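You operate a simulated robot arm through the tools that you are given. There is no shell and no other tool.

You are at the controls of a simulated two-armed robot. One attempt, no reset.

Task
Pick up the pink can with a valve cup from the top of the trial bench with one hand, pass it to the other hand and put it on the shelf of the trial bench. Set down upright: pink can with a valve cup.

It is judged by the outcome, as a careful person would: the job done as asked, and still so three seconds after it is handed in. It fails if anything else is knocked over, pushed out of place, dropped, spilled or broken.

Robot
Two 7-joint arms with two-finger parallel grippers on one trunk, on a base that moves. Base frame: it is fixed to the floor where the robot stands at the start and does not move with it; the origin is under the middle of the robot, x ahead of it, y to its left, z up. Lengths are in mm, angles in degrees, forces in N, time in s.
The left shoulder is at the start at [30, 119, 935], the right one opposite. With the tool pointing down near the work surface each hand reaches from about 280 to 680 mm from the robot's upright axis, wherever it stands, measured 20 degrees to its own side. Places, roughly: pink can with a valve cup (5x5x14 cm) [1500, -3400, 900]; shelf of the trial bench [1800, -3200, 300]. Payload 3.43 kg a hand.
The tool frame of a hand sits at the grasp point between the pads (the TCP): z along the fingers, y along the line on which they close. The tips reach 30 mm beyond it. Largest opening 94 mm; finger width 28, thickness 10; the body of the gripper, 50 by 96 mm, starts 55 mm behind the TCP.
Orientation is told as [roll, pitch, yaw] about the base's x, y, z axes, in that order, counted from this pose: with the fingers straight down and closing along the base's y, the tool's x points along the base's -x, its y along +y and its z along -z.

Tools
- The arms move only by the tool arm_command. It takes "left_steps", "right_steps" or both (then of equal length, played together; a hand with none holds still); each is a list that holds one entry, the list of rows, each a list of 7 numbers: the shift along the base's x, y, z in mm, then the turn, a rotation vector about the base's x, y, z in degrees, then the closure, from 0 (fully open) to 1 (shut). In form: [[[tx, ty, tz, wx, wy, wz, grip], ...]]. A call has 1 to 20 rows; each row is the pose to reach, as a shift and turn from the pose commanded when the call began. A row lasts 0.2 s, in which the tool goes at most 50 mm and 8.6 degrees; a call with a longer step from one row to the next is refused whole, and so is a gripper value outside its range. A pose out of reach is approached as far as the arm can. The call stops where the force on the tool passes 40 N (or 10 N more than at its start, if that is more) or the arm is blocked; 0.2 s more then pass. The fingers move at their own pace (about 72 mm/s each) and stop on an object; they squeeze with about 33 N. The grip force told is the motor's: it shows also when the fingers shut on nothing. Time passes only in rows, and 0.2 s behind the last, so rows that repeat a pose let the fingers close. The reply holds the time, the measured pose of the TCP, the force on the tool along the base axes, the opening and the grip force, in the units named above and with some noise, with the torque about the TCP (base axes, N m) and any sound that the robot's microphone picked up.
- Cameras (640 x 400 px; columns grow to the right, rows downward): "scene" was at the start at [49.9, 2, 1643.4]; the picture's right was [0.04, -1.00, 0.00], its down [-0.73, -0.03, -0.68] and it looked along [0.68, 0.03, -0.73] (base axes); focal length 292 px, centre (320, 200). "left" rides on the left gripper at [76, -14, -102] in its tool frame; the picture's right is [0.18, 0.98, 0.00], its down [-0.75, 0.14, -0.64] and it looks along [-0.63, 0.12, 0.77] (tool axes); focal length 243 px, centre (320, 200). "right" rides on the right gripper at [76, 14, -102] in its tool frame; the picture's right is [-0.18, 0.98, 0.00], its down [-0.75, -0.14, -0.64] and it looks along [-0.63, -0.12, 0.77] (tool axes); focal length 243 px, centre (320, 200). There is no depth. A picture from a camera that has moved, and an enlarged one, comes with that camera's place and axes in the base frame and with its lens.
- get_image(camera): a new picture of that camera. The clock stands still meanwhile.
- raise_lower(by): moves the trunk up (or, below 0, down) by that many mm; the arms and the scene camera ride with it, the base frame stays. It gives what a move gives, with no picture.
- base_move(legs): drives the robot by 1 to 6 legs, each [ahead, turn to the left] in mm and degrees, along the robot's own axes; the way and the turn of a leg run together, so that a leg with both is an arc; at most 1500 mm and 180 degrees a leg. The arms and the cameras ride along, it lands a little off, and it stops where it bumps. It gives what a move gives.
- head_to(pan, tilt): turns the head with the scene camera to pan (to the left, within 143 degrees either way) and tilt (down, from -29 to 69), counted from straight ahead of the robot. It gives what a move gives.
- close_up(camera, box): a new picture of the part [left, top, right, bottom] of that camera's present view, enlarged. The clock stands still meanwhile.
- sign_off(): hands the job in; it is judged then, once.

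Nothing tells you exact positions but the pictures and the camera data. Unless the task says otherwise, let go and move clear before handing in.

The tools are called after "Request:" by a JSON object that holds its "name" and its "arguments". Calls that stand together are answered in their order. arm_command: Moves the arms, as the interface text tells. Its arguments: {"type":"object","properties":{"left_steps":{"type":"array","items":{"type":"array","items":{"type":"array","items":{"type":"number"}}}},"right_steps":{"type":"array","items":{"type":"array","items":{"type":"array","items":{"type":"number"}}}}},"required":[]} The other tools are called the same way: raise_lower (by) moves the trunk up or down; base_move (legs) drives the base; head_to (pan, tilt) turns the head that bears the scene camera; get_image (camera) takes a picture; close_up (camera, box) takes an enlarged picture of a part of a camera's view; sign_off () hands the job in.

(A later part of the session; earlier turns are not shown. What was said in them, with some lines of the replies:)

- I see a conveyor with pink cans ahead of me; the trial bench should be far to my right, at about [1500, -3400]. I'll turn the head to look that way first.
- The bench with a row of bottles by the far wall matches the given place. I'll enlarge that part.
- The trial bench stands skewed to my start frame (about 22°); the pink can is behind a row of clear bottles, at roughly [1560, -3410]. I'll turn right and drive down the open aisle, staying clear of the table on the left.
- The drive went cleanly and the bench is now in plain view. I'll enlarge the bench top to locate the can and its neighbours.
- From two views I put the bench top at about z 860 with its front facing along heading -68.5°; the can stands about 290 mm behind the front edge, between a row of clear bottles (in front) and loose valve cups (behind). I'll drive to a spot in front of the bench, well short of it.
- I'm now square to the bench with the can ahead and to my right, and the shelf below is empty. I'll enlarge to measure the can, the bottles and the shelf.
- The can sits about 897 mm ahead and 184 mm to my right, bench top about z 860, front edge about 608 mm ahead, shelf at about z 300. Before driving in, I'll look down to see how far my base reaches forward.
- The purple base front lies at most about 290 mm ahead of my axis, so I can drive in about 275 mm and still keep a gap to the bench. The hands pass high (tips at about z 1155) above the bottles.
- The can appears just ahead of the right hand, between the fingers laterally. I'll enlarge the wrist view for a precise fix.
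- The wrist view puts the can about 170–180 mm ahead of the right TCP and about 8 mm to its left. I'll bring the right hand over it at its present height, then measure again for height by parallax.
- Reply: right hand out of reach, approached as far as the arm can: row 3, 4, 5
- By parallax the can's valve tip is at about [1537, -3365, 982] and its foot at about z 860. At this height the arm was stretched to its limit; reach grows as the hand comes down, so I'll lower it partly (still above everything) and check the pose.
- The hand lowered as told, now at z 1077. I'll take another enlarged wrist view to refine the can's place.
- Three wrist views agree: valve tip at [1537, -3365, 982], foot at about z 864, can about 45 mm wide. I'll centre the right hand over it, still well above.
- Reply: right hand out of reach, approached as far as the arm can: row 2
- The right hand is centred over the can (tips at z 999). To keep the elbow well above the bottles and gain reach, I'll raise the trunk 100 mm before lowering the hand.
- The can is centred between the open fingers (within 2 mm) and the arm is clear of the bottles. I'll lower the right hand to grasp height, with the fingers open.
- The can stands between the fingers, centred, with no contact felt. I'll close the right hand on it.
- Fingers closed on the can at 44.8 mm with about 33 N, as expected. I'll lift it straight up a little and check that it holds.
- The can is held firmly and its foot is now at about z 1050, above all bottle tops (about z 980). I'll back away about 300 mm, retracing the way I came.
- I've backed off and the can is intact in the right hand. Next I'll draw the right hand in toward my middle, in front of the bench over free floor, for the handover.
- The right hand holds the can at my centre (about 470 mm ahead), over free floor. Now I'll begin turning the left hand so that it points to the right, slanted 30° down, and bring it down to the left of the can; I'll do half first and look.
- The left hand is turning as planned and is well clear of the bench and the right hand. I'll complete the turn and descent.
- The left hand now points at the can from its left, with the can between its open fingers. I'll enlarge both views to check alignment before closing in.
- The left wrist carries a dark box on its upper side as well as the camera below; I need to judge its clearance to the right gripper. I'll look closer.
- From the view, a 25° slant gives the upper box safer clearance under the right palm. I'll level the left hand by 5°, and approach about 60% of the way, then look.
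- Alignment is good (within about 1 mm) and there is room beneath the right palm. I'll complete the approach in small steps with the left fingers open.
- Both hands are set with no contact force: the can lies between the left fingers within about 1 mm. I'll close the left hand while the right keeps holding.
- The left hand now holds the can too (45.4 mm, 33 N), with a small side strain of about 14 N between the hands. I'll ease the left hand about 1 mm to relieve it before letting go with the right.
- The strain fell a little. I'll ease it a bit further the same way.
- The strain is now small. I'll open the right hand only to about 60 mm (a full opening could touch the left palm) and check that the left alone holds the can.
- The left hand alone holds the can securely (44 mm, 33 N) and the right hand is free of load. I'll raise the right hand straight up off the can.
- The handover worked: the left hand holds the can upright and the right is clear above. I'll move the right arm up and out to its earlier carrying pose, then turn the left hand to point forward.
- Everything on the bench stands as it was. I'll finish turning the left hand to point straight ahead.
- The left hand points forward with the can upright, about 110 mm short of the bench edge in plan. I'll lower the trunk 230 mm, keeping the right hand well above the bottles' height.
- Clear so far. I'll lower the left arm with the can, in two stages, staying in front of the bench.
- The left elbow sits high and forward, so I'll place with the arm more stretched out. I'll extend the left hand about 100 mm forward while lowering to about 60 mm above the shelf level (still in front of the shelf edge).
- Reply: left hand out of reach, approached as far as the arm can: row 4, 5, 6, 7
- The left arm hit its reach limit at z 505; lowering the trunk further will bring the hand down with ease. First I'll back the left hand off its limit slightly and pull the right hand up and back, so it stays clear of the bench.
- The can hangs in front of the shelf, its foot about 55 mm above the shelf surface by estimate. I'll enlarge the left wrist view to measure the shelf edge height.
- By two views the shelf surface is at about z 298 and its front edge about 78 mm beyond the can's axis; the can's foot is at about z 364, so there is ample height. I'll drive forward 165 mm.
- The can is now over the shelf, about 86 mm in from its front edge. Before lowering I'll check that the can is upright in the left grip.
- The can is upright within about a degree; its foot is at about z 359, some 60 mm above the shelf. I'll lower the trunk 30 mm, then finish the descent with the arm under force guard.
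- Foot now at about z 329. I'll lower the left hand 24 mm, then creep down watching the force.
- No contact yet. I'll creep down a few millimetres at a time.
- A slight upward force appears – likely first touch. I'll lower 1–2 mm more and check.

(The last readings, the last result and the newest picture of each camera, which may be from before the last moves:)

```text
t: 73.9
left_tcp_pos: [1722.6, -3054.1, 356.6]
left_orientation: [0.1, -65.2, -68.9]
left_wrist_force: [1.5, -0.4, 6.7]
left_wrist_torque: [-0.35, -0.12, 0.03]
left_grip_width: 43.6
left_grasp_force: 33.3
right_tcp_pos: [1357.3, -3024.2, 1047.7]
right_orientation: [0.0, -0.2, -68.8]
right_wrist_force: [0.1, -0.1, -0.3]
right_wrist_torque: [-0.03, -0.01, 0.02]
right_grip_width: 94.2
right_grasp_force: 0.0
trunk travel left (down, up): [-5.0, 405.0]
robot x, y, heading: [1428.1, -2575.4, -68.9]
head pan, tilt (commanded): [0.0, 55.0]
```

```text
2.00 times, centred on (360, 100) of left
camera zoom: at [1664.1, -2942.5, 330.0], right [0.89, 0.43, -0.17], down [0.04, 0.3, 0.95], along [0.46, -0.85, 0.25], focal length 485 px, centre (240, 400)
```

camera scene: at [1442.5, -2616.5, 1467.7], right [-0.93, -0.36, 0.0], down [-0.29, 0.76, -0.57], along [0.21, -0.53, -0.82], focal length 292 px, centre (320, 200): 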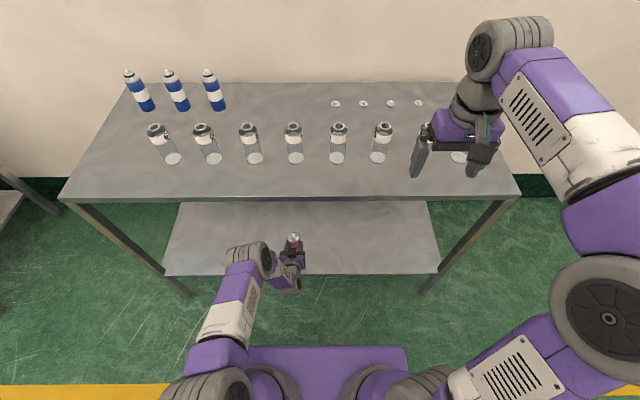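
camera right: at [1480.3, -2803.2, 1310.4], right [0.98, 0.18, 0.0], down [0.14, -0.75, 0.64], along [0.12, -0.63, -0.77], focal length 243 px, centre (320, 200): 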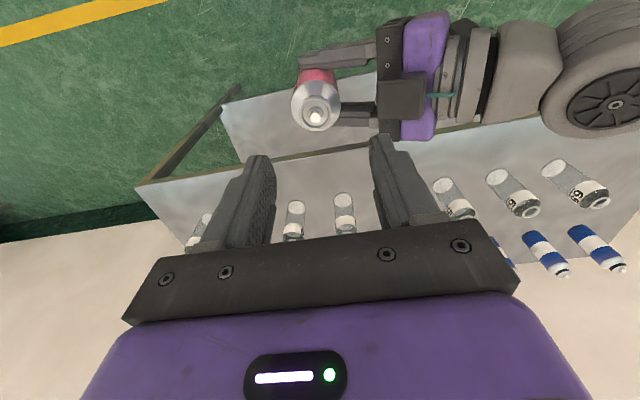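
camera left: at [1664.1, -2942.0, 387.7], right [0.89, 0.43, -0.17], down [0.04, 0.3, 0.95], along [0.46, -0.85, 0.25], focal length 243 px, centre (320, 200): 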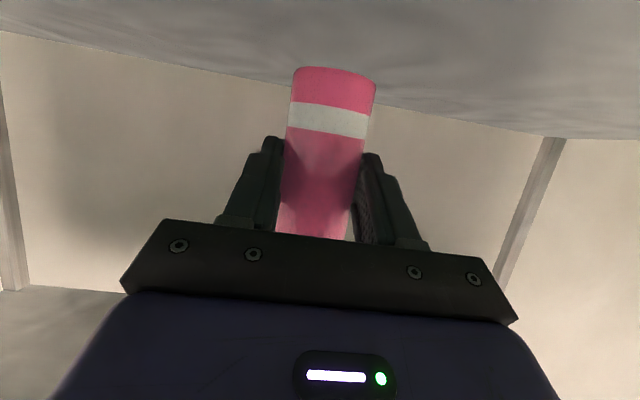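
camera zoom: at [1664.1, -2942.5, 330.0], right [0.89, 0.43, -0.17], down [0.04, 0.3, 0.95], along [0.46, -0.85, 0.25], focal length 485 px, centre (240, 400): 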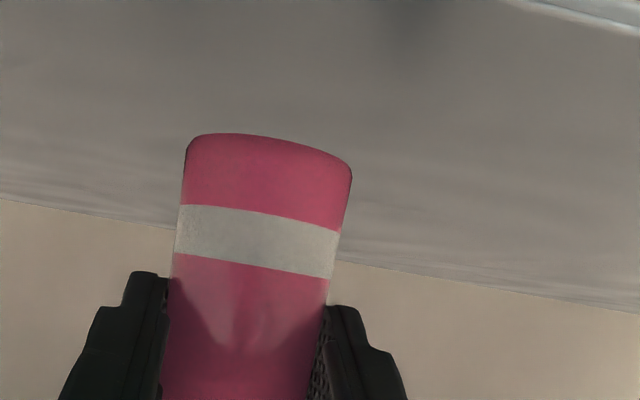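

The can stands on the shelf: the hand stopped sinking at z 356 with about 7 N upward. I'll open the left fingers gently.

Request:
{"name": "arm_command", "arguments": {"left_steps": [[[0, 0, 0, 0, 0, 0, 0.5], [0, 0, 0, 0, 0, 0, 0.47], [0, 0, 0, 0, 0, 0, 0.44], [0, 0, 0, 0, 0, 0, 0.4], [0, 0, 0, 0, 0, 0, 0.3], [0, 0, 0, 0, 0, 0, 0.15], [0, 0, 0, 0, 0, 0, 0], [0, 0, 0, 0, 0, 0, 0]]]}}

Request:
{"name": "get_image", "arguments": {"camera": "left"}}

Request:
{"name": "close_up", "arguments": {"camera": "scene", "box": [220, 200, 360, 310]}}

```text
t: 75.7
left_tcp_pos: [1722.2, -3054.6, 354.8]
left_orientation: [0.1, -65.0, -68.9]
left_wrist_force: [0.1, 0.5, 0.9]
left_wrist_torque: [0.0, -0.01, -0.01]
left_grip_width: 93.7
left_grasp_force: 0.0
right_tcp_pos: [1358.4, -3026.0, 1047.3]
right_orientation: [0.0, -0.1, -68.9]
right_wrist_force: [0.3, 0.6, -0.7]
right_wrist_torque: [0.0, 0.0, 0.02]
right_grip_width: 93.9
right_grasp_force: 0.1
trunk travel left (down, up): [-5.0, 405.0]
robot x, y, heading: [1426.3, -2573.5, -68.5]
head pan, tilt (commanded): [0.0, 55.0]
```

```text
taken
camera left: at [1663.6, -2941.7, 329.2], right [0.89, 0.43, -0.17], down [0.04, 0.3, 0.95], along [0.46, -0.85, 0.25], focal length 243 px, centre (320, 200)
```

left: 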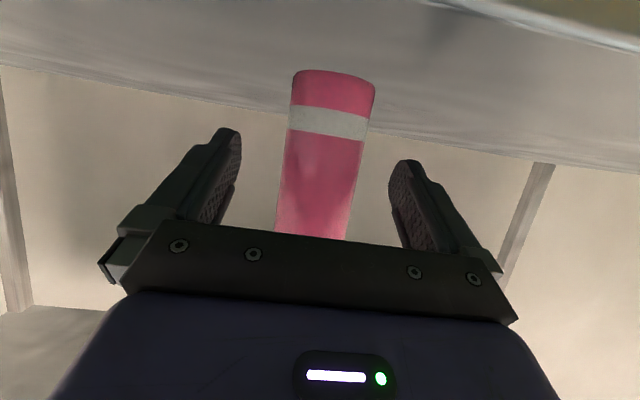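

```text
3.64 times, centred on (290, 255) of scene
camera zoom: at [1442.1, -2615.6, 1437.7], right [-0.93, -0.36, 0.0], down [-0.29, 0.76, -0.57], along [0.21, -0.54, -0.82], focal length 1060 px, centre (429, 0)
```

zoom: 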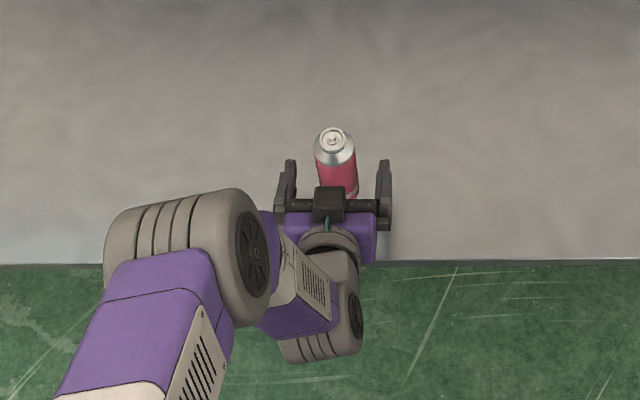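

The can stands free on the shelf between the open fingers. I'll withdraw the hand by driving the base straight back, so the arm's elbow doesn't swing toward the bench.

Request:
{"name": "base_move", "arguments": {"legs": [[-165, 0]]}}

Request:
{"name": "get_image", "arguments": {"camera": "scene"}}

Request:
{"name": "get_image", "arguments": {"camera": "left"}}

```text
t: 77.2
left_tcp_pos: [1662.4, -2897.6, 354.9]
left_orientation: [-0.1, -65.0, -69.0]
left_wrist_force: [-0.5, -0.1, -0.5]
left_wrist_torque: [0.0, 0.01, 0.01]
left_grip_width: 94.2
left_grasp_force: 0.0
right_tcp_pos: [1297.0, -2868.1, 1046.5]
right_orientation: [0.0, 0.0, -69.1]
right_wrist_force: [0.5, -0.3, 0.1]
right_wrist_torque: [-0.04, 0.01, 0.02]
right_grip_width: 94.1
right_grasp_force: 0.1
trunk travel left (down, up): [-5.0, 405.0]
robot x, y, heading: [1363.8, -2420.4, -69.1]
head pan, tilt (commanded): [0.0, 55.0]
```

```text
taken
camera scene: at [1381.6, -2458.5, 1437.8], right [-0.93, -0.36, 0.0], down [-0.29, 0.76, -0.57], along [0.21, -0.54, -0.82], focal length 292 px, centre (320, 200)
```

scene: 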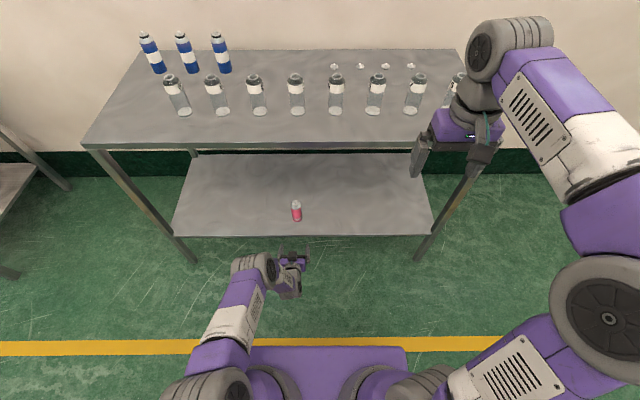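

```text
taken
camera left: at [1603.0, -2785.2, 329.4], right [0.89, 0.43, -0.17], down [0.04, 0.3, 0.95], along [0.46, -0.85, 0.25], focal length 243 px, centre (320, 200)
```

left: 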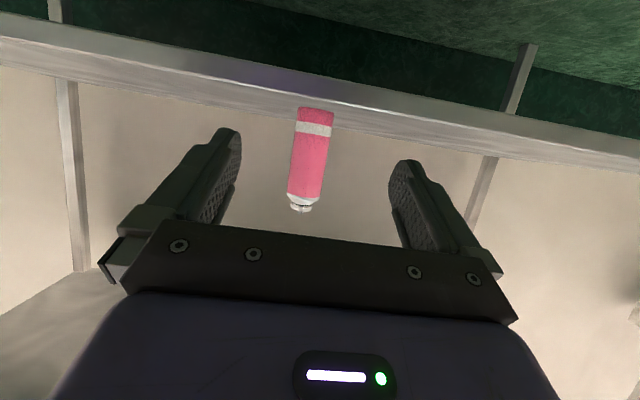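

The can stands upright on the shelf, both hands are clear, and the bench top looks undisturbed. One last close look before handing in.

Request:
{"name": "close_up", "arguments": {"camera": "scene", "box": [80, 20, 480, 260]}}

Request:
{"name": "close_up", "arguments": {"camera": "scene", "box": [250, 180, 350, 250]}}

```text
1.60 times, centred on (280, 140) of scene
camera zoom: at [1381.6, -2458.5, 1437.8], right [-0.93, -0.36, 0.0], down [-0.29, 0.76, -0.57], along [0.21, -0.54, -0.82], focal length 466 px, centre (384, 296)
```

zoom: 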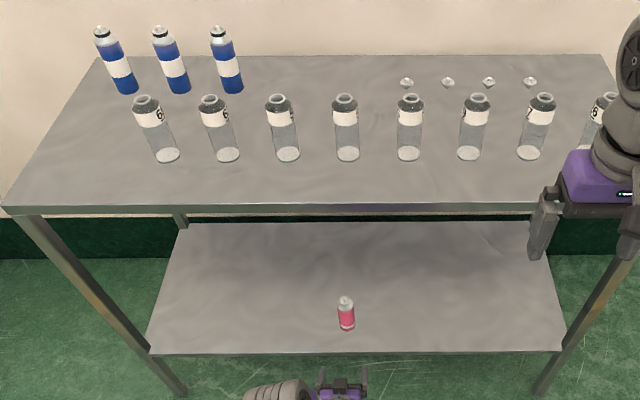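

```text
5.71 times, centred on (300, 215) of scene
camera zoom: at [1381.6, -2458.5, 1437.8], right [-0.93, -0.36, 0.0], down [-0.29, 0.76, -0.57], along [0.21, -0.54, -0.82], focal length 1666 px, centre (434, 114)
```

zoom: 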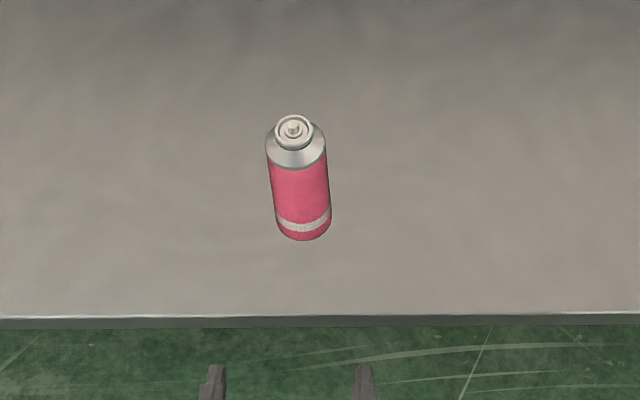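

The pink can stands upright on the shelf, well in from its edge. All eight clear bottles, three blue bottles and four loose valve cups are in place, and both hands are empty and clear. I'm handing the job in.

Request:
{"name": "sign_off", "arguments": {}}

```text
The job is handed in.
```

The pink can now stands upright on the shelf of the trial bench, about 90 mm in from the front edge. I picked it up from the bench top with the right hand, passed it to the left hand over open floor, and set it down with the left.

In the last picture before handing in, the eight clear bottles, three blue bottles and four loose valve cups on the bench top all looked undisturbed. Both hands were empty and clear of the bench. I handed the job in straight after that picture, so I have not seen how it was judged.
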